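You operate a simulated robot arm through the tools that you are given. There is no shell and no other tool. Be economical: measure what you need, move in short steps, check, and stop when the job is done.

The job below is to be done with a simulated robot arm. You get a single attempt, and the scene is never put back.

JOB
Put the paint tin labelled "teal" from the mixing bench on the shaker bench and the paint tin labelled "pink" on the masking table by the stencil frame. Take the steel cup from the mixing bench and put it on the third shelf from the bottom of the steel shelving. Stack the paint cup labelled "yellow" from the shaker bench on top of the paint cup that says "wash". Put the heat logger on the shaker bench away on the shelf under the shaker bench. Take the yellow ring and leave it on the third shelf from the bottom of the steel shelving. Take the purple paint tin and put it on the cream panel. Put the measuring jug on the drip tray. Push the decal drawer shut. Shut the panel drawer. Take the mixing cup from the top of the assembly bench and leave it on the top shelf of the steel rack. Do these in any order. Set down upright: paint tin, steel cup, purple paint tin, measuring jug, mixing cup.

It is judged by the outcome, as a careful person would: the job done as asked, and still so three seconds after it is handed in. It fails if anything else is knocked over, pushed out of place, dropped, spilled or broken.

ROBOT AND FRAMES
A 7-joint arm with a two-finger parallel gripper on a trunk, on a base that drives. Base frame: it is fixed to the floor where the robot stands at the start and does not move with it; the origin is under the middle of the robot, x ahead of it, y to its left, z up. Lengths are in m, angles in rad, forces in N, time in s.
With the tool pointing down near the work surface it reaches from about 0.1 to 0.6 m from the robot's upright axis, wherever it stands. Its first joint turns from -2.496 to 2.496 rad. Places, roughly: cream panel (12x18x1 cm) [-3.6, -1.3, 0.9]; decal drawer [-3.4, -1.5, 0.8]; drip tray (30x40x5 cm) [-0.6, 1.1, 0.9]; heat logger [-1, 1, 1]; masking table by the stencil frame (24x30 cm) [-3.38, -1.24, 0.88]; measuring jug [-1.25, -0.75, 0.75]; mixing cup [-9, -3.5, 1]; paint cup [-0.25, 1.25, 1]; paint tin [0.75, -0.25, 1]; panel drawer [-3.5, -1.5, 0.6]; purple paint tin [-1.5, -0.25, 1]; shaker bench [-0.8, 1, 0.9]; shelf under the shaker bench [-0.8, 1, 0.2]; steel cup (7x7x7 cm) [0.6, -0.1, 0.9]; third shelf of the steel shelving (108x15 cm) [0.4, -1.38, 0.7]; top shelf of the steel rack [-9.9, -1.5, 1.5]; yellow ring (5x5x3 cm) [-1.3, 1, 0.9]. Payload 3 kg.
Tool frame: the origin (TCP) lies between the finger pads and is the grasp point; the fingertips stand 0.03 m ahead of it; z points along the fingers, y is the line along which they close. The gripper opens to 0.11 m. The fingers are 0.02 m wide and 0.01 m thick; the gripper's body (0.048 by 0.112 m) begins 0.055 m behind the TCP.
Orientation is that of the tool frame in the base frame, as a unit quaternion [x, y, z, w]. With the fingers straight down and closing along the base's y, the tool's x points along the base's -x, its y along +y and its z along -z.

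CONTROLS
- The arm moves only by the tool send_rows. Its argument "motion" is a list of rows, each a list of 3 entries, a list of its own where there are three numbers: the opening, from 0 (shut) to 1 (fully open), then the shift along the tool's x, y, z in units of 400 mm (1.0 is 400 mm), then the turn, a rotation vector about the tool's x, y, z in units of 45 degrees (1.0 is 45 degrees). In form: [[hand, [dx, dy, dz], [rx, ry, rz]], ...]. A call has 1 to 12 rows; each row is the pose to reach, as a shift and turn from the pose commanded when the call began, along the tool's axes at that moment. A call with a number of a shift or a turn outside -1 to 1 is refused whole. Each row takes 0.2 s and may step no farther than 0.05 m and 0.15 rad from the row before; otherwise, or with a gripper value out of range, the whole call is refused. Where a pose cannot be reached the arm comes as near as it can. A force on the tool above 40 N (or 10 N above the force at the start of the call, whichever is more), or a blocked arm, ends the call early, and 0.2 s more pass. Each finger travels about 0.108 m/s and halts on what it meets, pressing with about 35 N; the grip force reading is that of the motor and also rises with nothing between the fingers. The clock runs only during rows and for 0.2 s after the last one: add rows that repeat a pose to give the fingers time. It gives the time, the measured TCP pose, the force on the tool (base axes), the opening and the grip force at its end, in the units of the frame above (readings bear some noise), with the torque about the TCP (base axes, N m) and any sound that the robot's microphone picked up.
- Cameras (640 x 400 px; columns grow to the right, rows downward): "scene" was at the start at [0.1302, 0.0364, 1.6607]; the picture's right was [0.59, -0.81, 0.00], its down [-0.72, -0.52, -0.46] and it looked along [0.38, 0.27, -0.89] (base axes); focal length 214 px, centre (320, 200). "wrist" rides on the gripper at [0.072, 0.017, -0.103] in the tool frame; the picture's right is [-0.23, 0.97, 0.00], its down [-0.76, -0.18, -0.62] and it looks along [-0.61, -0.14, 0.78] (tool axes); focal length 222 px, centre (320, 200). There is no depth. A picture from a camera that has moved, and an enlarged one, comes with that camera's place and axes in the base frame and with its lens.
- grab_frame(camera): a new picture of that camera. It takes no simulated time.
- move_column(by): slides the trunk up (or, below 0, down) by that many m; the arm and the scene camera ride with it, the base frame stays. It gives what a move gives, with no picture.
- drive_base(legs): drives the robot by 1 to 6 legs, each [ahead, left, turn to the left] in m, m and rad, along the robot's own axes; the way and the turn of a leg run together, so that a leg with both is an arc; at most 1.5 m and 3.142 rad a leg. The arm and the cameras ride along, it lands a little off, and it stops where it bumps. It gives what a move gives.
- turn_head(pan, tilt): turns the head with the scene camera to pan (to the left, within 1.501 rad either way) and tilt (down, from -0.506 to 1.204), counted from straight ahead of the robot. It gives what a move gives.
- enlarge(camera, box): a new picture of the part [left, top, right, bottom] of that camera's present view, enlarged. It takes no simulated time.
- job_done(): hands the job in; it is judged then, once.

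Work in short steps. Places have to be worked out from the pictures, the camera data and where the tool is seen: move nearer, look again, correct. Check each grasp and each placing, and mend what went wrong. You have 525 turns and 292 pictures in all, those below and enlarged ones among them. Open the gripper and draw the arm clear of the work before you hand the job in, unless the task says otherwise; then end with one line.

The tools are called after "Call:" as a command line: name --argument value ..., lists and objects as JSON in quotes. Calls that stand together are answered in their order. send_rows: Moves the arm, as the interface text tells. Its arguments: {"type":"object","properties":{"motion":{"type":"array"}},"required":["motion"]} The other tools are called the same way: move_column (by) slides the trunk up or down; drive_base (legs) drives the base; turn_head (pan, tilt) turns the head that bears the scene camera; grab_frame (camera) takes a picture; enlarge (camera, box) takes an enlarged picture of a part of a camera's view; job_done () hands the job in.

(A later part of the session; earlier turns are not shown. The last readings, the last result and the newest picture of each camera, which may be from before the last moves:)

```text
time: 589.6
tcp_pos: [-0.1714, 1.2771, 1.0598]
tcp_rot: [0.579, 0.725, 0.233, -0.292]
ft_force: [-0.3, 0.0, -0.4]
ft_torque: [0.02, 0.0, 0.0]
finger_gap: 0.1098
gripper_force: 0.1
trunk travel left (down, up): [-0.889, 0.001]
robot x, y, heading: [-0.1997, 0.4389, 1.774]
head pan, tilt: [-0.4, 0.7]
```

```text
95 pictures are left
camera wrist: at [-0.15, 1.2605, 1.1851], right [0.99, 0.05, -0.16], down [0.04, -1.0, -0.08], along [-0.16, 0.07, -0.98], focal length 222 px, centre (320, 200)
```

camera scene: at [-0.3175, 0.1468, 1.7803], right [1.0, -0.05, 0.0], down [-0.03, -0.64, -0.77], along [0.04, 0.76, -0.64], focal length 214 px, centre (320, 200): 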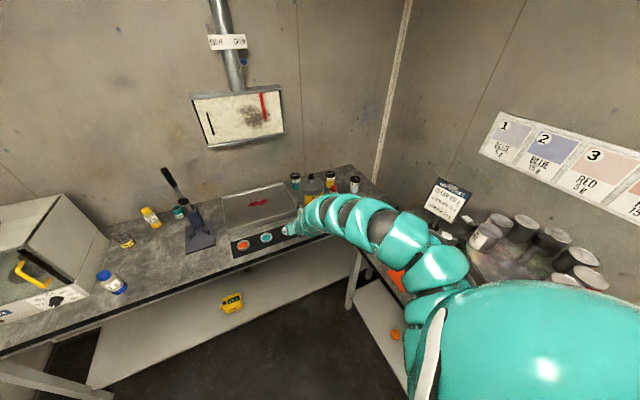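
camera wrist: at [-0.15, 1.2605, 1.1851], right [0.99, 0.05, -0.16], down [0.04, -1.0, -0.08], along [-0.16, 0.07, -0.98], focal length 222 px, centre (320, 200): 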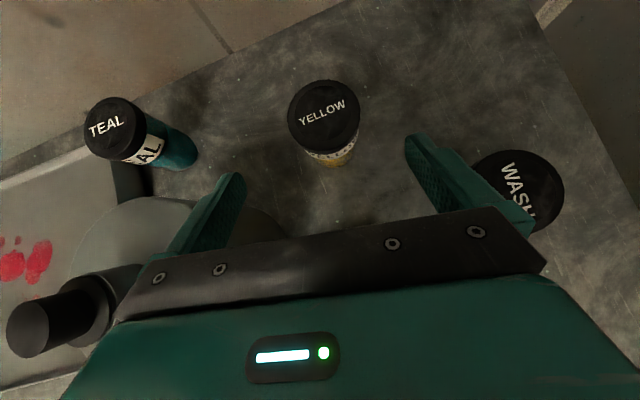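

Call:
drive_base --legs '[[0.072, -0.005, 0]]'

Call:
grab_frame --camera "wrist"

```text
time: 590.6
tcp_pos: [-0.1783, 1.3499, 1.0595]
tcp_rot: [0.58, 0.725, 0.233, -0.29]
ft_force: [0.7, -0.6, -0.8]
ft_torque: [0.0, 0.05, 0.02]
finger_gap: 0.1102
gripper_force: 0.1
trunk travel left (down, up): [-0.889, 0.001]
robot x, y, heading: [-0.2029, 0.5108, 1.768]
head pan, tilt: [-0.4, 0.7]
```

```text
94 pictures are left
camera wrist: at [-0.1585, 1.3336, 1.1842], right [0.99, 0.05, -0.16], down [0.04, -1.0, -0.08], along [-0.16, 0.07, -0.98], focal length 222 px, centre (320, 200)
```

wrist: 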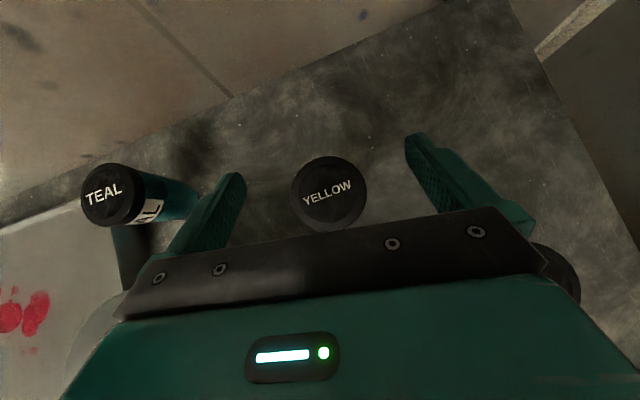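

Call:
send_rows --motion '[[1, [-0.06, 0, 0.063], [0, 0, 0]], [1, [-0.12, 0, 0.127], [0, 0, 0]], [1, [-0.181, 0, 0.19], [0, 0, 0]]]'

Call:
grab_frame --camera "wrist"

```text
time: 591.3
tcp_pos: [-0.2371, 1.335, 0.9814]
tcp_rot: [0.467, 0.804, 0.203, -0.309]
ft_force: [7.7, 15.7, -5.2]
ft_torque: [-0.25, 0.13, 0.13]
finger_gap: 0.1026
gripper_force: 0.1
out of reach, approached as far as the arm can: row 1, 2
trunk travel left (down, up): [-0.889, 0.001]
robot x, y, heading: [-0.205, 0.5125, 1.768]
head pan, tilt: [-0.4, 0.7]
stopped in row 3: the force on the tool passed its limit at 83 N (the readings are from after the stop); the commanded pose is now the measured one
```

```text
93 pictures are left
camera wrist: at [-0.2177, 1.3238, 1.1066], right [0.94, 0.33, -0.12], down [0.32, -0.94, -0.07], along [-0.14, 0.03, -0.99], focal length 222 px, centre (320, 200)
```

wrist: 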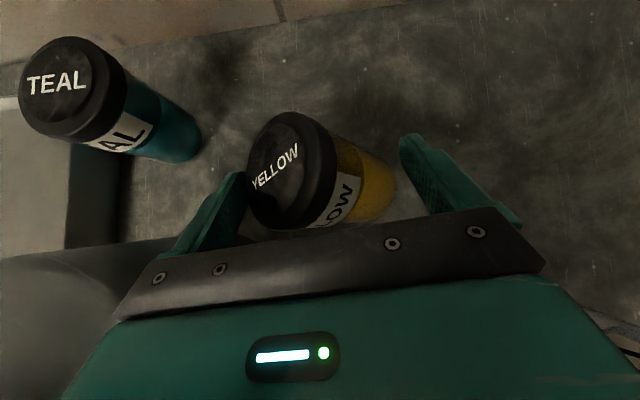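

The arm was knocked sideways near its limit and the yellow cup is now leaning within the open fingers. Closing the parallel fingers now should right and hold it.

Call:
send_rows --motion '[[0.8, [0, 0, 0], [0, 0, 0]], [0.7, [0, 0, 0], [0, 0, 0]], [0.6, [0, 0, 0], [0, 0, 0]]]'

Call:
grab_frame --camera "wrist"

```text
time: 592.1
tcp_pos: [-0.2405, 1.3312, 0.9855]
tcp_rot: [0.464, 0.804, 0.203, -0.31]
ft_force: [6.9, 9.9, 18.7]
ft_torque: [0.25, 0.0, 0.58]
finger_gap: 0.0805
gripper_force: 34.9
trunk travel left (down, up): [-0.889, 0.001]
robot x, y, heading: [-0.205, 0.5172, 1.767]
head pan, tilt: [-0.4, 0.7]
```

```text
92 pictures are left
camera wrist: at [-0.2205, 1.3209, 1.1104], right [0.94, 0.33, -0.12], down [0.33, -0.94, -0.08], along [-0.14, 0.04, -0.99], focal length 222 px, centre (320, 200)
```

wrist: 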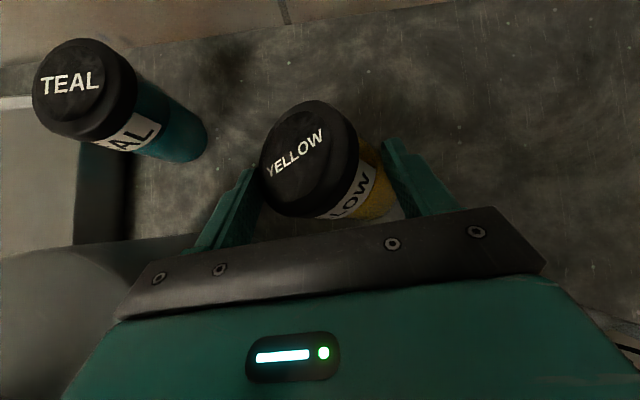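

Call:
send_rows --motion '[[0, [0, 0, 0], [0, 0, 0]], [0, [0.01, 0, -0.01], [0, 0, 0]], [0, [0.03, 0, -0.03], [0, 0, 0]], [0, [0.05, 0, -0.05], [0, 0, 0]], [0, [0.05, 0, -0.05], [0, 0, 0]]]'

Call:
grab_frame --camera "wrist"

```text
time: 593.3
tcp_pos: [-0.2431, 1.3319, 1.0106]
tcp_rot: [0.464, 0.806, 0.202, -0.308]
ft_force: [0.2, -0.1, -1.3]
ft_torque: [-0.04, -0.03, 0.0]
finger_gap: 0.0673
gripper_force: 34.8
trunk travel left (down, up): [-0.889, 0.001]
robot x, y, heading: [-0.21, 0.5154, 1.769]
head pan, tilt: [-0.4, 0.7]
```

```text
91 pictures are left
camera wrist: at [-0.2233, 1.3207, 1.1355], right [0.94, 0.33, -0.12], down [0.33, -0.94, -0.07], along [-0.13, 0.03, -0.99], focal length 222 px, centre (320, 200)
```

wrist: 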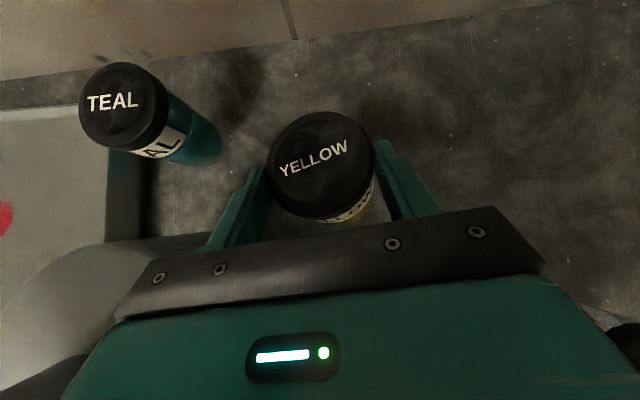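

The cup is righted and held by its lid. Check around for what the arm met.

Call:
grab_frame --camera "scene"

Call:
turn_head --pan -1.0 --tilt 0.8

Call:
grab_frame --camera "scene"

```text
90 pictures are left
camera scene: at [-0.2065, 0.675, 1.7801], right [0.98, -0.2, 0.0], down [-0.13, -0.63, -0.76], along [0.15, 0.75, -0.64], focal length 214 px, centre (320, 200)
```

scene: 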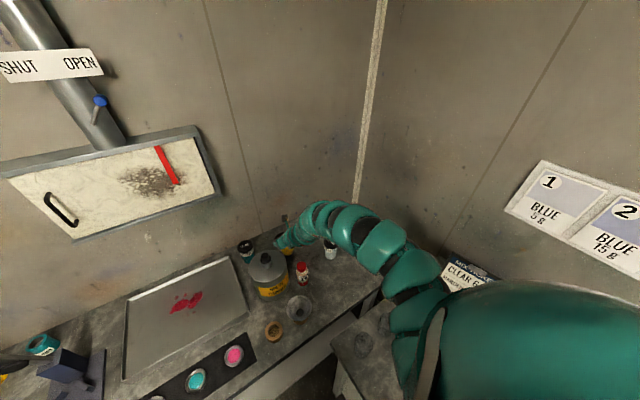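

```text
time: 594.3
tcp_pos: [-0.2413, 1.3319, 1.0117]
tcp_rot: [0.465, 0.805, 0.202, -0.308]
ft_force: [-0.3, -1.1, -1.6]
ft_torque: [-0.01, 0.03, -0.01]
finger_gap: 0.0675
gripper_force: 35.4
trunk travel left (down, up): [-0.889, 0.001]
robot x, y, heading: [-0.2078, 0.5179, 1.773]
head pan, tilt: [-1.0, 0.799]
```

```text
89 pictures are left
camera scene: at [-0.1655, 0.648, 1.7719], right [0.7, -0.72, 0.0], down [-0.51, -0.5, -0.7], along [0.5, 0.49, -0.72], focal length 214 px, centre (320, 200)
```

scene: 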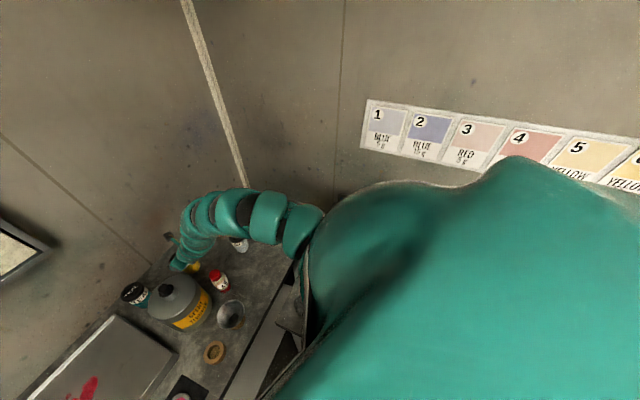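

Call:
send_rows --motion '[[0, [0.06, 0, -0.06], [0, 0, 0]], [0, [0.12, 0, -0.12], [0, 0, 0]], [0, [0.18, 0, -0.17], [0, 0, 0]], [0, [0.25, 0, -0.23], [0, 0, 0]], [0, [0.3, 0, -0.28], [0, 0, 0]]]'

Call:
grab_frame --camera "wrist"

Call:
turn_head --pan -0.3 --tilt 0.8

Call:
enlarge --camera "scene" --box '[180, 100, 420, 260]'

```text
time: 595.5
tcp_pos: [-0.2658, 1.3912, 1.1269]
tcp_rot: [0.465, 0.805, 0.202, -0.308]
ft_force: [-1.4, -0.3, -1.9]
ft_torque: [-0.01, -0.05, 0.02]
finger_gap: 0.0674
gripper_force: 34.9
out of reach, approached as far as the arm can: row 2, 3, 4, 5
trunk travel left (down, up): [-0.889, 0.001]
robot x, y, heading: [-0.2084, 0.5142, 1.769]
head pan, tilt: [-1.0, 0.799]
```

```text
88 pictures are left
camera wrist: at [-0.2467, 1.3816, 1.2521], right [0.94, 0.33, -0.12], down [0.32, -0.94, -0.07], along [-0.13, 0.03, -0.99], focal length 222 px, centre (320, 200)
```

wrist: 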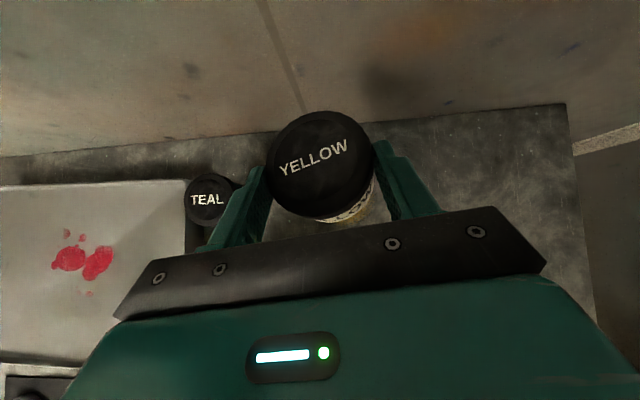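

```text
time: 596.6
tcp_pos: [-0.265, 1.3919, 1.1284]
tcp_rot: [0.464, 0.806, 0.202, -0.308]
ft_force: [-0.4, -1.2, -2.4]
ft_torque: [-0.02, -0.01, -0.03]
finger_gap: 0.0673
gripper_force: 35.0
trunk travel left (down, up): [-0.889, 0.001]
robot x, y, heading: [-0.2054, 0.5178, 1.77]
head pan, tilt: [-0.3, 0.799]
```

```text
2.50 times, centred on (300, 180) of scene
camera zoom: at [-0.2149, 0.6721, 1.7719], right [0.99, -0.1, 0.0], down [-0.07, -0.71, -0.7], along [0.07, 0.69, -0.72], focal length 536 px, centre (370, 250)
```

zoom: 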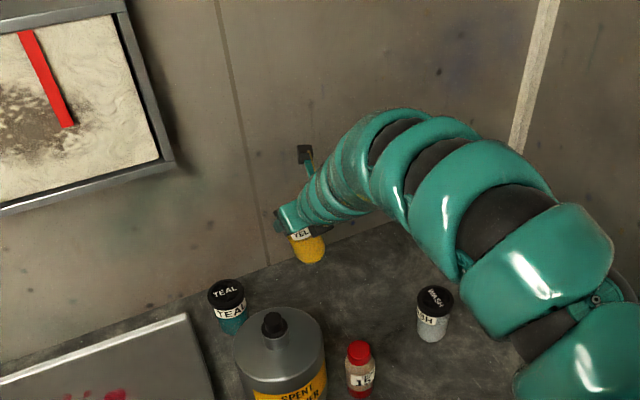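

Call:
send_rows --motion '[[0, [0.04, 0, -0.06], [0, 0, 0]], [0, [0.08, 0, -0.12], [0, 0, 0]], [0, [0.12, 0, -0.17], [0, 0, 0]]]'

Call:
drive_base --legs '[[-0.1, 0.03, 0], [0, 0, -0.33]]'

Call:
grab_frame --camera "wrist"

```text
time: 597.4
tcp_pos: [-0.2676, 1.4065, 1.1423]
tcp_rot: [0.464, 0.806, 0.202, -0.307]
ft_force: [-0.1, 0.0, -1.5]
ft_torque: [-0.04, -0.01, 0.04]
finger_gap: 0.0673
gripper_force: 35.1
out of reach, approached as far as the arm can: row 1, 2, 3
trunk travel left (down, up): [-0.889, 0.001]
robot x, y, heading: [-0.2051, 0.5121, 1.77]
head pan, tilt: [-0.3, 0.799]
```

```text
time: 599.6
tcp_pos: [0.0149, 1.2743, 1.1431]
tcp_rot: [0.59, 0.719, 0.249, -0.271]
ft_force: [0.0, 0.4, -1.4]
ft_torque: [0.0, 0.05, -0.02]
finger_gap: 0.0673
gripper_force: 35.1
trunk travel left (down, up): [-0.889, 0.001]
robot x, y, heading: [-0.2166, 0.4114, 1.442]
head pan, tilt: [-0.3, 0.799]
```

```text
86 pictures are left
camera wrist: at [0.0303, 1.2573, 1.2686], right [0.99, 0.01, -0.12], down [0.0, -1.0, -0.07], along [-0.12, 0.07, -0.99], focal length 222 px, centre (320, 200)
```

wrist: 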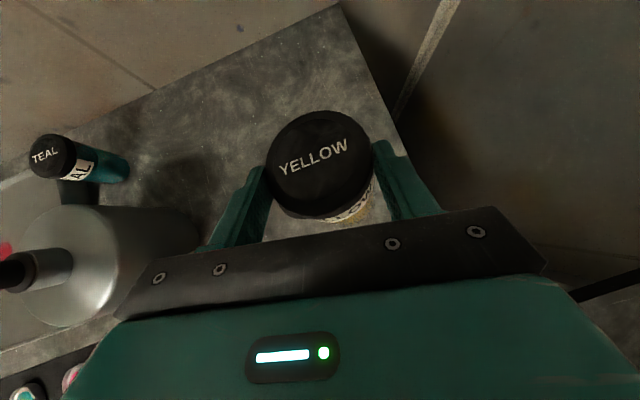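

Call:
enlarge --camera "scene" --box '[220, 120, 400, 240]'

```text
3.33 times, centred on (310, 180) of scene
camera zoom: at [-0.1724, 0.5613, 1.772], right [0.91, -0.42, 0.0], down [-0.3, -0.65, -0.7], along [0.29, 0.63, -0.72], focal length 715 px, centre (353, 267)
```

zoom: 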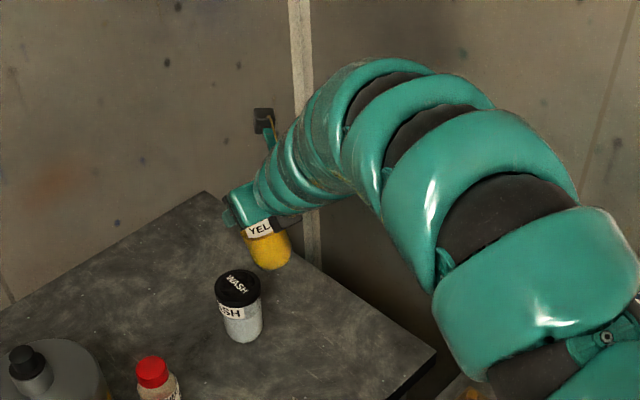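

Call:
send_rows --motion '[[0, [0.003, 0, -0.03], [0, 0, 0]], [0, [0.012, 0, -0.068], [0, 0, 0]], [0, [0.012, 0, -0.068], [0, 0, 0]]]'

Call:
drive_base --legs '[[0.002, 0.044, 0]]'

Call:
enlarge --camera "scene" --box '[240, 150, 340, 250]'

Call:
grab_frame --camera "wrist"

```text
time: 600.4
tcp_pos: [0.0205, 1.2806, 1.1663]
tcp_rot: [0.58, 0.724, 0.253, -0.275]
ft_force: [-0.3, 0.4, -1.7]
ft_torque: [-0.02, -0.03, -0.01]
finger_gap: 0.0671
gripper_force: 35.6
out of reach, approached as far as the arm can: row 1, 2
trunk travel left (down, up): [-0.889, 0.001]
robot x, y, heading: [-0.2137, 0.4107, 1.44]
head pan, tilt: [-0.3, 0.799]
```

```text
time: 601.3
tcp_pos: [-0.0204, 1.2862, 1.1679]
tcp_rot: [0.581, 0.722, 0.254, -0.275]
ft_force: [-1.2, -0.3, -0.9]
ft_torque: [0.03, -0.03, -0.05]
finger_gap: 0.0674
gripper_force: 35.2
trunk travel left (down, up): [-0.889, 0.001]
robot x, y, heading: [-0.2573, 0.419, 1.441]
head pan, tilt: [-0.3, 0.799]
```

```text
4.00 times, centred on (290, 200) of scene
camera zoom: at [-0.2209, 0.5705, 1.7719], right [0.91, -0.42, 0.0], down [-0.3, -0.65, -0.7], along [0.29, 0.63, -0.72], focal length 858 px, centre (440, 200)
```

zoom: 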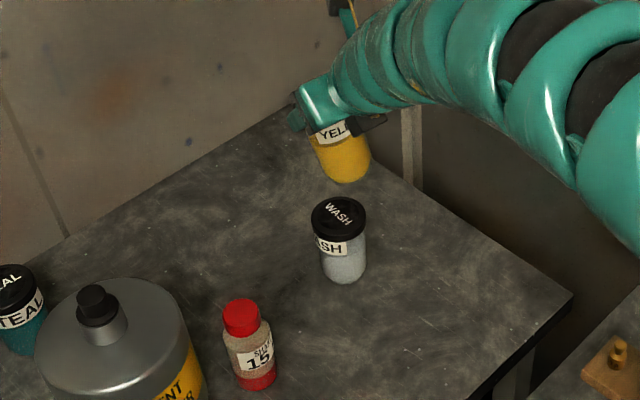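

```text
83 pictures are left
camera wrist: at [-0.0059, 1.2691, 1.2925], right [0.99, 0.03, -0.11], down [0.02, -1.0, -0.09], along [-0.11, 0.08, -0.99], focal length 222 px, centre (320, 200)
```

wrist: 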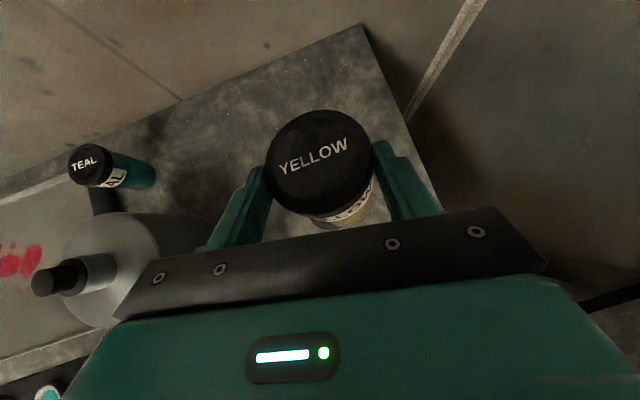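

Call:
drive_base --legs '[[-0.017, 0.013, 0]]'

Call:
move_column --by -0.045

Call:
enlarge --camera "scene" --box '[260, 150, 340, 230]'

```text
time: 602.1
tcp_pos: [-0.034, 1.2724, 1.1682]
tcp_rot: [0.582, 0.722, 0.253, -0.276]
ft_force: [-0.3, -0.4, -1.9]
ft_torque: [-0.03, -0.02, 0.0]
finger_gap: 0.0674
gripper_force: 34.5
trunk travel left (down, up): [-0.889, 0.001]
robot x, y, heading: [-0.2762, 0.4032, 1.437]
head pan, tilt: [-0.3, 0.799]
```

```text
time: 603.0
tcp_pos: [-0.0354, 1.2714, 1.1221]
tcp_rot: [0.582, 0.722, 0.253, -0.275]
ft_force: [0.4, 0.5, -2.0]
ft_torque: [-0.01, 0.0, -0.01]
finger_gap: 0.0674
gripper_force: 35.0
trunk travel left (down, up): [-0.844, 0.046]
robot x, y, heading: [-0.274, 0.4009, 1.435]
head pan, tilt: [-0.3, 0.799]
```

```text
5.00 times, centred on (300, 190) of scene
camera zoom: at [-0.2325, 0.5554, 1.7269], right [0.91, -0.42, 0.0], down [-0.3, -0.65, -0.7], along [0.29, 0.63, -0.72], focal length 1072 px, centre (420, 250)
```

zoom: 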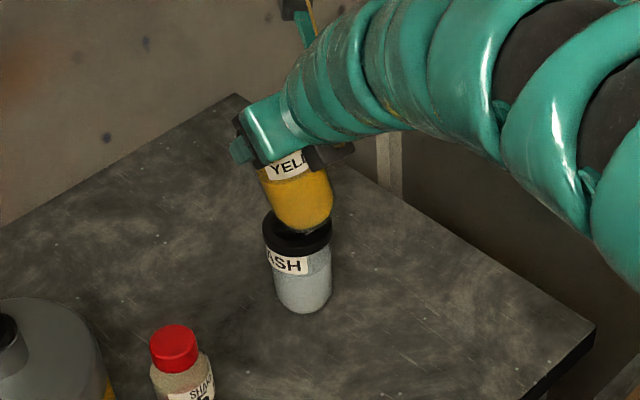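

Aligned well above the wash cup. Lower in small steps to contact.

Call:
move_column --by -0.01

Call:
move_column --by -0.005

Call:
move_column --by -0.004

Call:
enlarge --camera "scene" --box '[260, 150, 340, 230]'

```text
time: 603.5
tcp_pos: [-0.0348, 1.272, 1.1124]
tcp_rot: [0.581, 0.723, 0.252, -0.277]
ft_force: [1.1, -0.3, -1.3]
ft_torque: [0.0, -0.03, 0.01]
finger_gap: 0.0673
gripper_force: 35.3
trunk travel left (down, up): [-0.834, 0.056]
robot x, y, heading: [-0.2773, 0.4027, 1.444]
head pan, tilt: [-0.3, 0.799]
```

```text
time: 604.1
tcp_pos: [-0.0344, 1.2719, 1.1087]
tcp_rot: [0.581, 0.722, 0.255, -0.276]
ft_force: [0.4, -0.4, 9.8]
ft_torque: [0.21, 0.12, 0.04]
finger_gap: 0.067
gripper_force: 35.1
trunk travel left (down, up): [-0.829, 0.061]
robot x, y, heading: [-0.2771, 0.4015, 1.438]
head pan, tilt: [-0.3, 0.799]
```

```text
time: 604.6
tcp_pos: [-0.0332, 1.2697, 1.1085]
tcp_rot: [0.581, 0.721, 0.256, -0.278]
ft_force: [2.8, 2.3, 24.4]
ft_torque: [0.69, -0.12, -0.09]
finger_gap: 0.0678
gripper_force: 35.7
trunk travel left (down, up): [-0.825, 0.065]
robot x, y, heading: [-0.2716, 0.402, 1.442]
head pan, tilt: [-0.3, 0.799]
```

```text
5.00 times, centred on (300, 190) of scene
camera zoom: at [-0.2332, 0.5515, 1.7085], right [0.91, -0.42, 0.0], down [-0.3, -0.65, -0.7], along [0.29, 0.63, -0.72], focal length 1072 px, centre (420, 250)
```

zoom: 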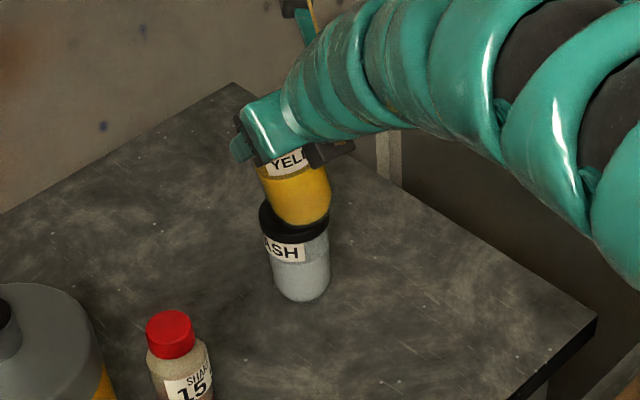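

Touching, ~7 mm off and slightly tilted. I lift 5 mm, roll the hand slightly to upright and centre the cup, then lower again.

Call:
move_column --by 0.012

Call:
send_rows --motion '[[0, [0, 0, 0], [0.04, 0, 0.037]], [0, [0, 0, 0], [0.074, 0, 0.07]], [0, [0, 0, 0], [0.074, 0, 0.07]]]'

Call:
enlarge --camera "scene" --box '[260, 150, 340, 230]'

```text
time: 605.2
tcp_pos: [-0.0353, 1.2698, 1.1129]
tcp_rot: [0.582, 0.723, 0.251, -0.275]
ft_force: [0.6, -0.3, -1.5]
ft_torque: [-0.04, 0.02, 0.03]
finger_gap: 0.0671
gripper_force: 34.7
trunk travel left (down, up): [-0.837, 0.053]
robot x, y, heading: [-0.2759, 0.3997, 1.436]
head pan, tilt: [-0.3, 0.799]
```

```text
time: 606.0
tcp_pos: [-0.0338, 1.2716, 1.115]
tcp_rot: [0.592, 0.713, 0.224, -0.301]
ft_force: [-0.2, 0.1, -2.3]
ft_torque: [-0.04, -0.01, -0.03]
finger_gap: 0.0672
gripper_force: 34.2
trunk travel left (down, up): [-0.837, 0.053]
robot x, y, heading: [-0.2742, 0.4018, 1.437]
head pan, tilt: [-0.3, 0.799]
```

```text
5.00 times, centred on (300, 190) of scene
camera zoom: at [-0.2329, 0.5552, 1.7199], right [0.91, -0.42, 0.0], down [-0.3, -0.65, -0.7], along [0.29, 0.63, -0.72], focal length 1072 px, centre (420, 250)
```

zoom: 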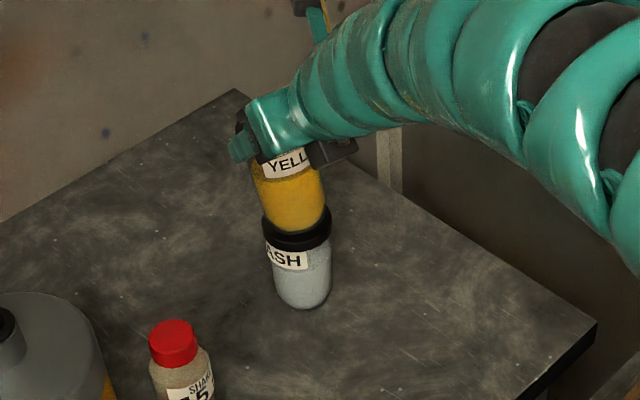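

Call:
move_column --by -0.006

Call:
move_column --by -0.004

Call:
enlarge --camera "scene" --box '[260, 150, 340, 230]'

```text
time: 606.6
tcp_pos: [-0.0333, 1.2701, 1.1081]
tcp_rot: [0.593, 0.713, 0.224, -0.3]
ft_force: [-0.2, -0.3, -0.9]
ft_torque: [-0.04, 0.01, 0.0]
finger_gap: 0.0671
gripper_force: 35.0
trunk travel left (down, up): [-0.831, 0.059]
robot x, y, heading: [-0.2744, 0.4056, 1.441]
head pan, tilt: [-0.3, 0.799]
```

```text
time: 607.1
tcp_pos: [-0.0338, 1.2711, 1.1065]
tcp_rot: [0.593, 0.713, 0.225, -0.3]
ft_force: [-0.8, -1.8, 6.5]
ft_torque: [0.07, 0.14, 0.08]
finger_gap: 0.0673
gripper_force: 35.0
trunk travel left (down, up): [-0.827, 0.063]
robot x, y, heading: [-0.2719, 0.4023, 1.444]
head pan, tilt: [-0.3, 0.799]
```

```text
5.00 times, centred on (300, 190) of scene
camera zoom: at [-0.2332, 0.5542, 1.7102], right [0.91, -0.42, 0.0], down [-0.3, -0.65, -0.7], along [0.29, 0.63, -0.72], focal length 1072 px, centre (420, 250)
```

zoom: 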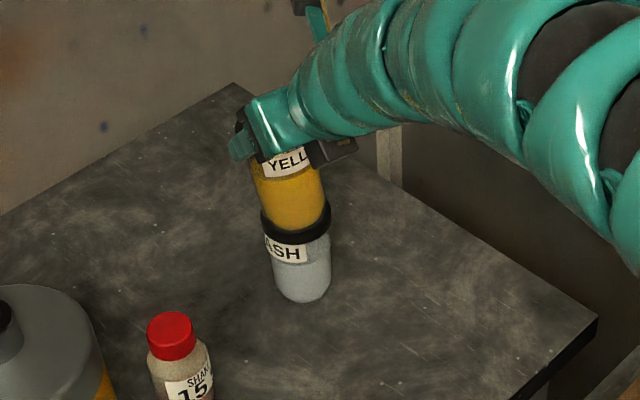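

Contact, well aligned. Lower 2 mm more and open slowly.

Call:
send_rows --motion '[[0.66, [0, 0, 0], [0, 0, 0]], [0.7, [0, 0, 0], [0, 0, 0]], [0.78, [0, 0, 0], [0, 0, 0]], [0.9, [0, 0, 0], [0, 0, 0]], [1, [0, 0, 0], [0, 0, 0]]]'

Call:
grab_frame --camera "wrist"

Call:
enlarge --camera "scene" --box '[260, 150, 340, 230]'

```text
time: 608.3
tcp_pos: [-0.0332, 1.2716, 1.1052]
tcp_rot: [0.593, 0.713, 0.224, -0.3]
ft_force: [0.5, 1.0, 0.3]
ft_torque: [-0.01, 0.02, 0.01]
finger_gap: 0.1098
gripper_force: 0.1
trunk travel left (down, up): [-0.827, 0.063]
robot x, y, heading: [-0.2752, 0.4044, 1.442]
head pan, tilt: [-0.3, 0.799]
```

```text
78 pictures are left
camera wrist: at [-0.0088, 1.2556, 1.229], right [0.98, 0.03, -0.19], down [0.02, -1.0, -0.07], along [-0.19, 0.07, -0.98], focal length 222 px, centre (320, 200)
```

wrist: 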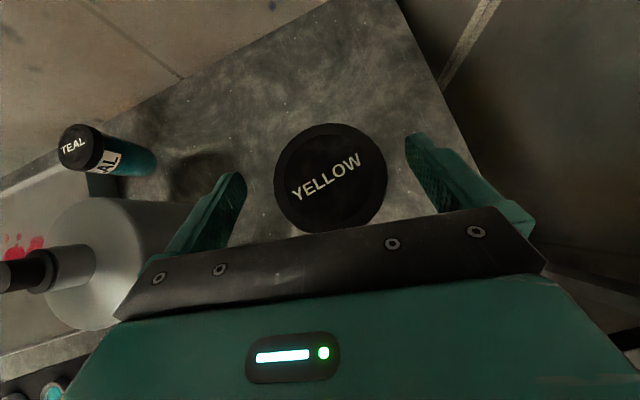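

```text
5.00 times, centred on (300, 190) of scene
camera zoom: at [-0.2328, 0.5551, 1.7099], right [0.91, -0.42, 0.0], down [-0.3, -0.65, -0.7], along [0.29, 0.63, -0.72], focal length 1072 px, centre (420, 250)
```

zoom: 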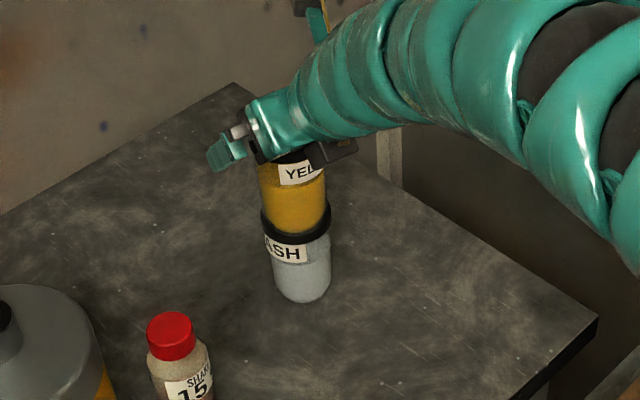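

Stacked and standing. Raise the trunk, then back off.

Call:
move_column --by 0.062

Call:
drive_base --legs '[[-0.35, 0.1, 0]]'

Call:
turn_head --pan -0.2 --tilt 0.7

Call:
grab_frame --camera "scene"

```text
time: 609.3
tcp_pos: [-0.0338, 1.2725, 1.1666]
tcp_rot: [0.592, 0.713, 0.224, -0.3]
ft_force: [0.3, -0.2, 0.1]
ft_torque: [0.02, 0.01, -0.01]
finger_gap: 0.11
gripper_force: 0.1
trunk travel left (down, up): [-0.889, 0.001]
robot x, y, heading: [-0.2744, 0.4052, 1.44]
head pan, tilt: [-0.3, 0.799]
```

```text
time: 611.6
tcp_pos: [-0.1767, 0.9465, 1.1677]
tcp_rot: [0.594, 0.712, 0.225, -0.299]
ft_force: [0.0, -1.2, 0.2]
ft_torque: [0.01, -0.01, -0.04]
finger_gap: 0.11
gripper_force: 0.1
trunk travel left (down, up): [-0.889, 0.001]
robot x, y, heading: [-0.4199, 0.0804, 1.436]
head pan, tilt: [-0.3, 0.799]
```

```text
time: 612.3
tcp_pos: [-0.177, 0.9485, 1.1685]
tcp_rot: [0.594, 0.712, 0.225, -0.299]
ft_force: [-0.1, -0.3, -0.2]
ft_torque: [0.0, 0.0, 0.0]
finger_gap: 0.1101
gripper_force: 0.0
trunk travel left (down, up): [-0.889, 0.001]
robot x, y, heading: [-0.4177, 0.0781, 1.436]
head pan, tilt: [-0.201, 0.7]
```

```text
76 pictures are left
camera scene: at [-0.3828, 0.2393, 1.7802], right [0.94, -0.33, 0.0], down [-0.21, -0.61, -0.76], along [0.25, 0.72, -0.64], focal length 214 px, centre (320, 200)
```

scene: 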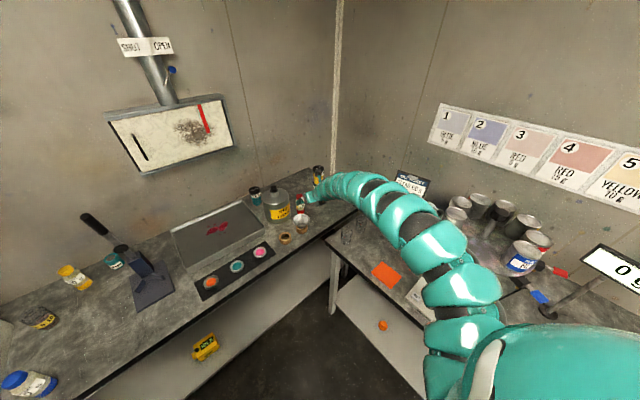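

All fine. Next, the measuring jug: back to the middle of the booth and look for it near the green drum.

Call:
drive_base --legs '[[-0.35, 0, 0], [0, 0, 1.2]]'

Call:
turn_head --pan 0.9 --tilt 0.6

Call:
grab_frame --camera "scene"

```text
time: 617.5
tcp_pos: [-1.185, 0.2858, 1.1677]
tcp_rot: [0.087, 0.923, 0.016, -0.375]
ft_force: [0.9, 0.5, 0.1]
ft_torque: [-0.05, -0.01, -0.03]
finger_gap: 0.1099
gripper_force: 0.1
trunk travel left (down, up): [-0.889, 0.001]
robot x, y, heading: [-0.4638, -0.2557, 2.642]
head pan, tilt: [-0.201, 0.7]
```

```text
time: 618.8
tcp_pos: [-1.1855, 0.2849, 1.1673]
tcp_rot: [0.087, 0.923, 0.016, -0.374]
ft_force: [0.1, -0.9, -0.3]
ft_torque: [-0.02, 0.03, -0.02]
finger_gap: 0.11
gripper_force: 0.1
trunk travel left (down, up): [-0.889, 0.001]
robot x, y, heading: [-0.4641, -0.2548, 2.639]
head pan, tilt: [0.901, 0.6]
```

```text
75 pictures are left
camera scene: at [-0.6173, -0.2515, 1.7888], right [-0.39, 0.92, 0.0], down [0.52, 0.22, -0.83], along [-0.76, -0.32, -0.56], focal length 214 px, centre (320, 200)
```

scene: 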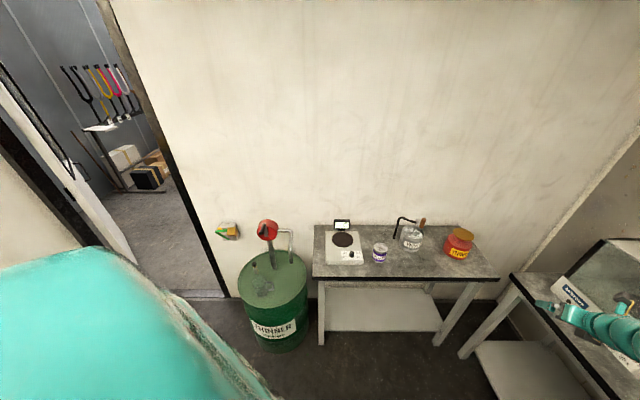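

Call:
enlarge --camera "scene" --box '[210, 200, 330, 300]'

Call:
enlarge --camera "scene" --box '[310, 205, 480, 295]'

```text
4.00 times, centred on (270, 250) of scene
camera zoom: at [-0.6173, -0.2515, 1.7888], right [-0.39, 0.92, 0.0], down [0.52, 0.22, -0.83], along [-0.76, -0.32, -0.56], focal length 858 px, centre (520, 0)
```

zoom: 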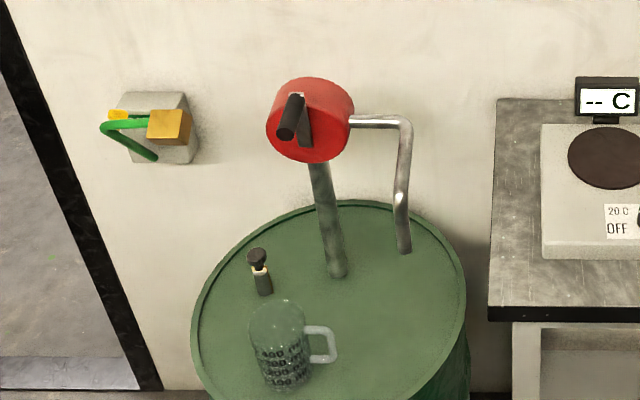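

```text
3.76 times, centred on (395, 250) of scene
camera zoom: at [-0.6173, -0.2515, 1.7888], right [-0.39, 0.92, 0.0], down [0.52, 0.22, -0.83], along [-0.76, -0.32, -0.56], focal length 807 px, centre (38, 12)
```

zoom: 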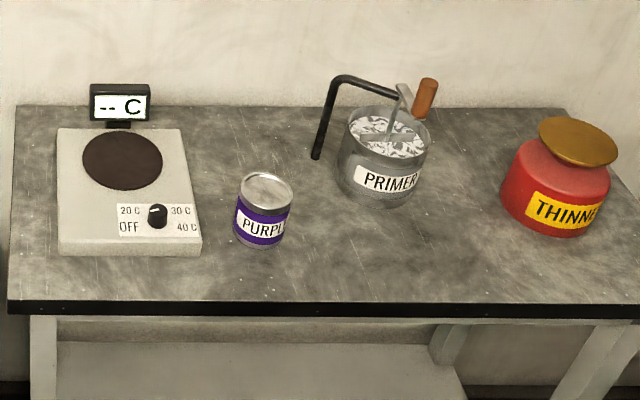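

The measuring jug is the clear one on the drum, at about (-1.12,-0.81). I set the hand vertical (pulling it in a little), then turn towards the drum.

Call:
send_rows --motion '[[1, [-0.03, 0, -0.03], [0, -0.16, 0]], [1, [-0.06, 0, -0.06], [0, -0.32, 0]], [1, [-0.09, 0, -0.09], [0, -0.48, 0]], [1, [-0.12, 0, -0.11], [0, -0.64, 0]], [1, [-0.15, 0, -0.14], [0, -0.8, 0]], [1, [-0.18, 0, -0.17], [0, -0.97, 0]]]'

Call:
drive_base --legs '[[0, 0, 1.2]]'

Call:
send_rows --motion '[[1, [0, 0, 0], [0, 0, -0.16]], [1, [0, 0, 0], [0, 0, -0.32]], [1, [0, 0, 0], [0, 0, -0.48]], [1, [0, 0, 0], [0, 0, -0.64]], [1, [0, 0, 0], [0, 0, -0.8]], [1, [0, 0, 0], [0, 0, -0.96]]]'

```text
time: 620.2
tcp_pos: [-1.0548, 0.2171, 1.1539]
tcp_rot: [0.086, 0.996, -0.019, -0.005]
ft_force: [1.0, 0.6, 0.6]
ft_torque: [-0.01, 0.05, 0.01]
finger_gap: 0.11
gripper_force: 0.0
out of reach, approached as far as the arm can: row 4, 5, 6
trunk travel left (down, up): [-0.889, 0.001]
robot x, y, heading: [-0.4689, -0.253, 2.637]
head pan, tilt: [0.901, 0.6]
```

```text
time: 623.6
tcp_pos: [-1.1151, -0.6386, 1.1527]
tcp_rot: [-0.494, 0.869, -0.016, 0.007]
ft_force: [0.3, 0.1, -0.4]
ft_torque: [-0.01, 0.01, -0.01]
finger_gap: 0.1102
gripper_force: 0.2
trunk travel left (down, up): [-0.889, 0.001]
robot x, y, heading: [-0.467, -0.2547, -2.435]
head pan, tilt: [0.901, 0.6]
```

```text
time: 625.0
tcp_pos: [-1.1156, -0.6377, 1.1542]
tcp_rot: [0.779, -0.626, 0.018, 0.001]
ft_force: [0.3, 0.1, -0.4]
ft_torque: [-0.01, 0.04, -0.01]
finger_gap: 0.1099
gripper_force: 0.0
trunk travel left (down, up): [-0.889, 0.001]
robot x, y, heading: [-0.4639, -0.2544, -2.437]
head pan, tilt: [0.901, 0.6]
```

Call:
send_rows --motion '[[1, [0, 0, 0], [0, 0, -0.1]], [1, [0, 0, 0], [0, 0, -0.18]]]'

Call:
grab_frame --camera "wrist"

Call:
turn_head --pan 0.1 --tilt 0.8

Call:
grab_frame --camera "scene"

```text
time: 625.6
tcp_pos: [-1.1161, -0.6382, 1.1537]
tcp_rot: [0.822, -0.57, 0.019, 0.0]
ft_force: [0.6, -0.3, 0.4]
ft_torque: [0.0, -0.03, 0.0]
finger_gap: 0.1101
gripper_force: 0.0
trunk travel left (down, up): [-0.889, 0.001]
robot x, y, heading: [-0.4628, -0.256, -2.442]
head pan, tilt: [0.901, 0.6]
```

```text
72 pictures are left
camera wrist: at [-1.1096, -0.7108, 1.2585], right [-0.99, -0.13, -0.03], down [-0.12, 0.79, 0.6], along [-0.06, 0.6, -0.8], focal length 222 px, centre (320, 200)
```

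wrist: 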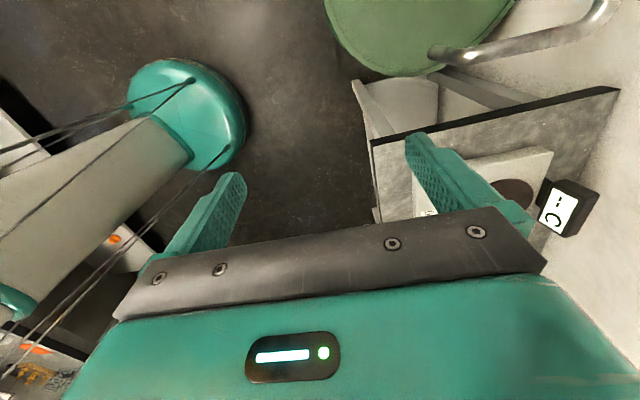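

```text
time: 626.7
tcp_pos: [-1.1162, -0.6383, 1.1537]
tcp_rot: [0.821, -0.57, 0.019, 0.002]
ft_force: [-0.4, 0.1, 0.0]
ft_torque: [0.03, 0.0, -0.02]
finger_gap: 0.11
gripper_force: 0.1
trunk travel left (down, up): [-0.889, 0.001]
robot x, y, heading: [-0.4681, -0.2545, -2.441]
head pan, tilt: [0.099, 0.799]
```

```text
71 pictures are left
camera scene: at [-0.5828, -0.3659, 1.772], right [-0.72, 0.69, 0.0], down [0.5, 0.52, -0.7], along [-0.48, -0.5, -0.72], focal length 214 px, centre (320, 200)
```

scene: 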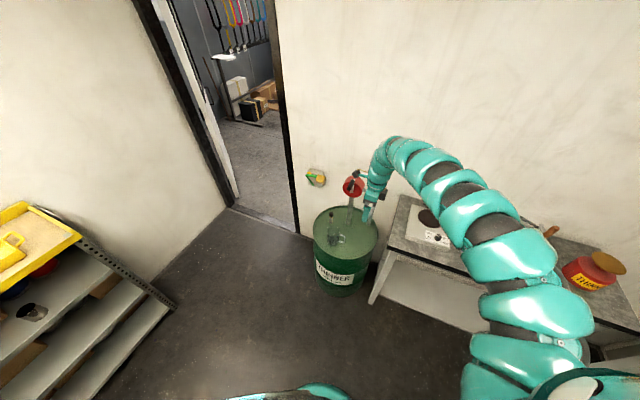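

Call:
enlarge --camera "scene" --box '[300, 160, 400, 260]'

```text
4.00 times, centred on (350, 210) of scene
camera zoom: at [-0.5828, -0.3659, 1.772], right [-0.72, 0.69, 0.0], down [0.5, 0.52, -0.7], along [-0.48, -0.5, -0.72], focal length 858 px, centre (200, 160)
```

zoom: 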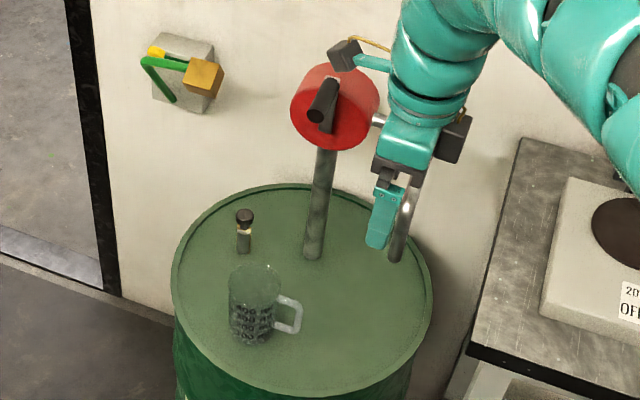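

The jug's base is at (-1.127,-0.821), drum top z≈0.68, rim ≈0.79, handle towards +v. A vertical hand would crowd the pump, so I go back to the 45° pitch (from the robot side) and lower the trunk.

Call:
send_rows --motion '[[1, [0, 0, 0], [0, 0, 0.16]], [1, [0, 0, 0], [0, 0, 0.32]], [1, [0, 0, 0], [0, 0, 0.48]], [1, [0, 0, 0], [0, 0, 0.64]], [1, [0, 0, 0], [0, 0, 0.8]], [1, [0, 0, 0], [0, 0, 0.96]]]'

Call:
send_rows --motion '[[1, [0.02, 0, 0], [0, 0, 0.15]], [1, [0.05, 0, 0], [0, 0.1, 0.15]], [1, [0.08, 0, 0], [0, 0.25, 0.15]], [1, [0.11, 0, 0], [0, 0.4, 0.15]], [1, [0.14, 0, 0], [0, 0.55, 0.15]], [1, [0.16, 0, 0], [0, 0.7, 0.15]], [1, [0.16, 0, 0], [0, 0.85, 0.15]], [1, [0.16, 0, 0], [0, 0.97, 0.15]]]'

Call:
move_column --by -0.2

Call:
grab_frame --camera "wrist"

```text
time: 628.1
tcp_pos: [-1.1143, -0.6392, 1.1545]
tcp_rot: [-0.553, 0.833, -0.018, 0.006]
ft_force: [0.0, 0.3, 0.6]
ft_torque: [-0.01, 0.01, 0.03]
finger_gap: 0.1099
gripper_force: 0.0
trunk travel left (down, up): [-0.889, 0.001]
robot x, y, heading: [-0.4644, -0.2539, -2.436]
head pan, tilt: [0.099, 0.799]
```

```text
time: 629.9
tcp_pos: [-1.1689, -0.7173, 1.1387]
tcp_rot: [-0.457, 0.806, -0.22, -0.304]
ft_force: [-0.9, 0.6, 0.5]
ft_torque: [-0.02, 0.03, 0.01]
finger_gap: 0.1102
gripper_force: 0.1
out of reach, approached as far as the arm can: row 6, 7, 8
trunk travel left (down, up): [-0.889, 0.001]
robot x, y, heading: [-0.4656, -0.2525, -2.442]
head pan, tilt: [0.099, 0.799]
```

```text
time: 632.1
tcp_pos: [-1.168, -0.7192, 0.9386]
tcp_rot: [-0.459, 0.805, -0.222, -0.302]
ft_force: [0.0, -0.3, 0.0]
ft_torque: [0.0, 0.02, -0.01]
finger_gap: 0.1101
gripper_force: 0.1
trunk travel left (down, up): [-0.689, 0.201]
robot x, y, heading: [-0.4653, -0.2571, -2.438]
head pan, tilt: [0.099, 0.799]
```

```text
69 pictures are left
camera wrist: at [-1.1816, -0.6895, 1.0616], right [-0.76, 0.61, -0.23], down [0.63, 0.77, -0.06], along [0.14, -0.2, -0.97], focal length 222 px, centre (320, 200)
```

wrist: 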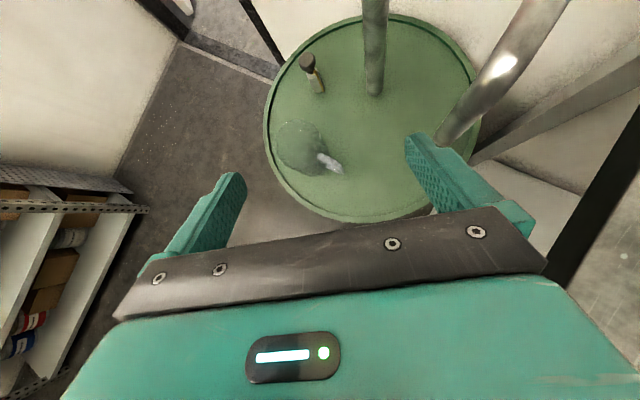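

The wrist view corrects the jug to about (-1.157,-0.846), rim z≈0.735. Level the roll, shift over it and look again.

Call:
send_rows --motion '[[1, [0, 0, 0], [0, 0, -0.075]], [1, [0, 0, 0], [0, 0, -0.148]]]'

Call:
drive_base --legs '[[0.07, 0.1, 0]]'

Call:
move_column --by -0.1

Call:
grab_frame --camera "wrist"

```text
time: 632.7
tcp_pos: [-1.1683, -0.7177, 0.9383]
tcp_rot: [-0.505, 0.777, -0.203, -0.315]
ft_force: [-0.3, -0.1, -0.5]
ft_torque: [0.03, 0.01, -0.03]
finger_gap: 0.1101
gripper_force: 0.1
trunk travel left (down, up): [-0.689, 0.201]
robot x, y, heading: [-0.4666, -0.2536, -2.436]
head pan, tilt: [0.099, 0.799]
```

```text
time: 634.0
tcp_pos: [-1.1563, -0.842, 0.9381]
tcp_rot: [-0.505, 0.778, -0.203, -0.315]
ft_force: [0.4, 0.0, -0.3]
ft_torque: [-0.01, 0.0, -0.01]
finger_gap: 0.1102
gripper_force: 0.1
trunk travel left (down, up): [-0.689, 0.201]
robot x, y, heading: [-0.4507, -0.3752, -2.442]
head pan, tilt: [0.099, 0.799]
```

```text
time: 635.3
tcp_pos: [-1.1576, -0.8416, 0.8381]
tcp_rot: [-0.505, 0.778, -0.204, -0.315]
ft_force: [-0.9, -0.4, -0.2]
ft_torque: [0.02, 0.0, 0.01]
finger_gap: 0.1101
gripper_force: 0.0
trunk travel left (down, up): [-0.589, 0.301]
robot x, y, heading: [-0.4565, -0.3785, -2.44]
head pan, tilt: [0.099, 0.799]
```

```text
68 pictures are left
camera wrist: at [-1.1628, -0.8165, 0.9633], right [-0.82, 0.55, -0.16], down [0.56, 0.82, -0.08], along [0.08, -0.15, -0.98], focal length 222 px, centre (320, 200)
```

wrist: 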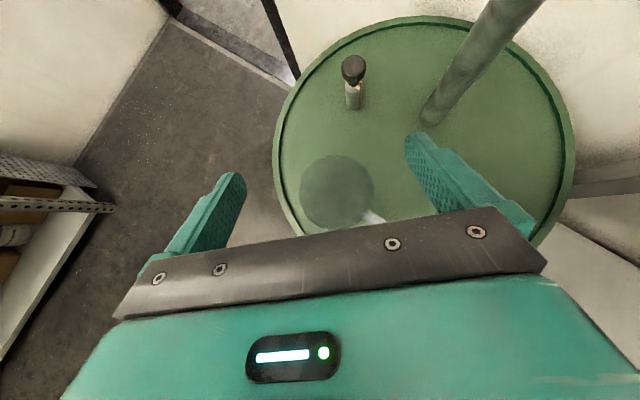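

Jug centred. Lower to z≈0.72 and grip.

Call:
move_column --by -0.07

Call:
move_column --by -0.046

Call:
grab_frame --camera "wrist"

```text
time: 636.4
tcp_pos: [-1.156, -0.8417, 0.7686]
tcp_rot: [-0.505, 0.778, -0.203, -0.315]
ft_force: [-0.9, -0.3, 0.3]
ft_torque: [0.02, -0.02, 0.01]
finger_gap: 0.1099
gripper_force: 0.1
trunk travel left (down, up): [-0.519, 0.371]
robot x, y, heading: [-0.4517, -0.3735, -2.438]
head pan, tilt: [0.099, 0.799]
```

```text
time: 637.2
tcp_pos: [-1.1564, -0.8413, 0.7222]
tcp_rot: [-0.505, 0.778, -0.203, -0.315]
ft_force: [0.9, -0.4, -0.1]
ft_torque: [-0.02, -0.01, 0.01]
finger_gap: 0.1103
gripper_force: 0.1
trunk travel left (down, up): [-0.473, 0.417]
robot x, y, heading: [-0.453, -0.3797, -2.437]
head pan, tilt: [0.099, 0.799]
```

```text
67 pictures are left
camera wrist: at [-1.1628, -0.8165, 0.8473], right [-0.82, 0.55, -0.16], down [0.56, 0.82, -0.08], along [0.08, -0.15, -0.98], focal length 222 px, centre (320, 200)
```

wrist: 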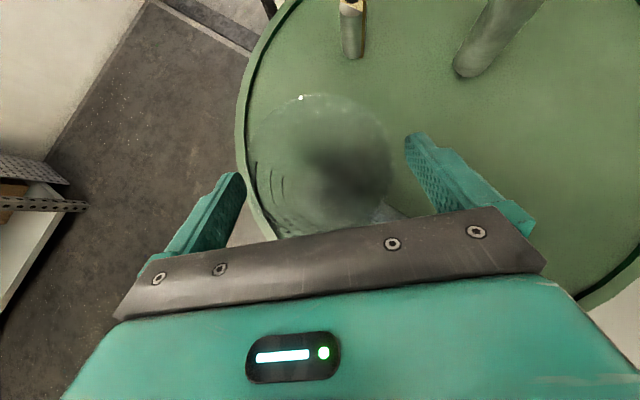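

Call:
send_rows --motion '[[0.85, [0, 0, 0], [0, 0, 0]], [0.7, [0, 0, 0], [0, 0, 0]], [0.6, [0, 0, 0], [0, 0, 0]], [0.4, [0, 0, 0], [0, 0, 0]], [0.4, [0, 0, 0], [0, 0, 0]]]'

Call:
grab_frame --camera "wrist"

```text
time: 638.4
tcp_pos: [-1.1557, -0.8401, 0.7215]
tcp_rot: [-0.505, 0.777, -0.205, -0.316]
ft_force: [0.0, 0.1, 2.2]
ft_torque: [-0.03, -0.02, -0.01]
finger_gap: 0.0781
gripper_force: 35.1
trunk travel left (down, up): [-0.473, 0.417]
robot x, y, heading: [-0.4518, -0.378, -2.444]
head pan, tilt: [0.099, 0.799]
```

```text
66 pictures are left
camera wrist: at [-1.1629, -0.8165, 0.8473], right [-0.82, 0.55, -0.16], down [0.56, 0.82, -0.08], along [0.08, -0.16, -0.98], focal length 222 px, centre (320, 200)
```

wrist: 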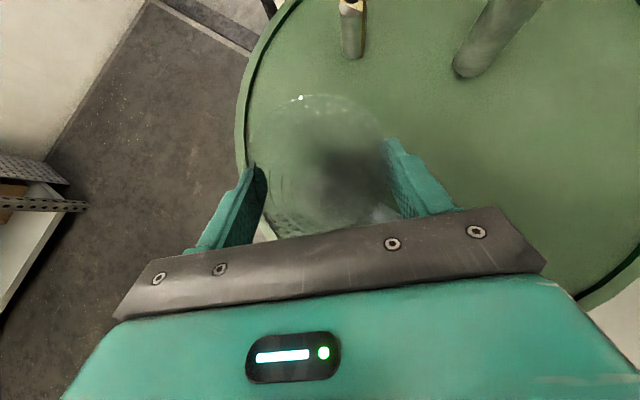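

Gripped. Lift 10 cm, back straight away from the pump, then raise fully.

Call:
move_column --by 0.1

Call:
drive_base --legs '[[-0.25, 0, 0]]'

Call:
move_column --by 0.315

Call:
grab_frame --camera "wrist"

```text
time: 639.8
tcp_pos: [-1.1558, -0.8421, 0.8228]
tcp_rot: [-0.506, 0.777, -0.204, -0.314]
ft_force: [0.2, 0.1, -0.3]
ft_torque: [0.0, -0.03, -0.03]
finger_gap: 0.0784
gripper_force: 34.9
trunk travel left (down, up): [-0.573, 0.317]
robot x, y, heading: [-0.4524, -0.3783, -2.44]
head pan, tilt: [0.099, 0.799]
```

```text
time: 641.6
tcp_pos: [-0.9656, -0.673, 0.824]
tcp_rot: [-0.502, 0.779, -0.203, -0.316]
ft_force: [0.2, 0.2, -1.2]
ft_torque: [0.01, 0.0, -0.01]
finger_gap: 0.0781
gripper_force: 35.3
trunk travel left (down, up): [-0.573, 0.317]
robot x, y, heading: [-0.26, -0.2124, -2.441]
head pan, tilt: [0.099, 0.799]
```

```text
time: 644.7
tcp_pos: [-0.9671, -0.6724, 1.1375]
tcp_rot: [-0.502, 0.779, -0.202, -0.315]
ft_force: [-0.3, 0.5, -1.5]
ft_torque: [-0.02, 0.01, -0.01]
finger_gap: 0.0778
gripper_force: 34.9
trunk travel left (down, up): [-0.888, 0.002]
robot x, y, heading: [-0.2589, -0.2128, -2.441]
head pan, tilt: [0.099, 0.799]
```

```text
65 pictures are left
camera wrist: at [-0.9729, -0.6488, 1.262], right [-0.82, 0.55, -0.16], down [0.57, 0.82, -0.08], along [0.08, -0.16, -0.98], focal length 222 px, centre (320, 200)
```

wrist: 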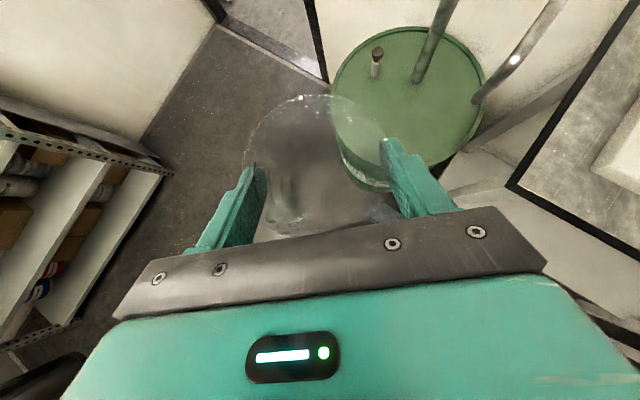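

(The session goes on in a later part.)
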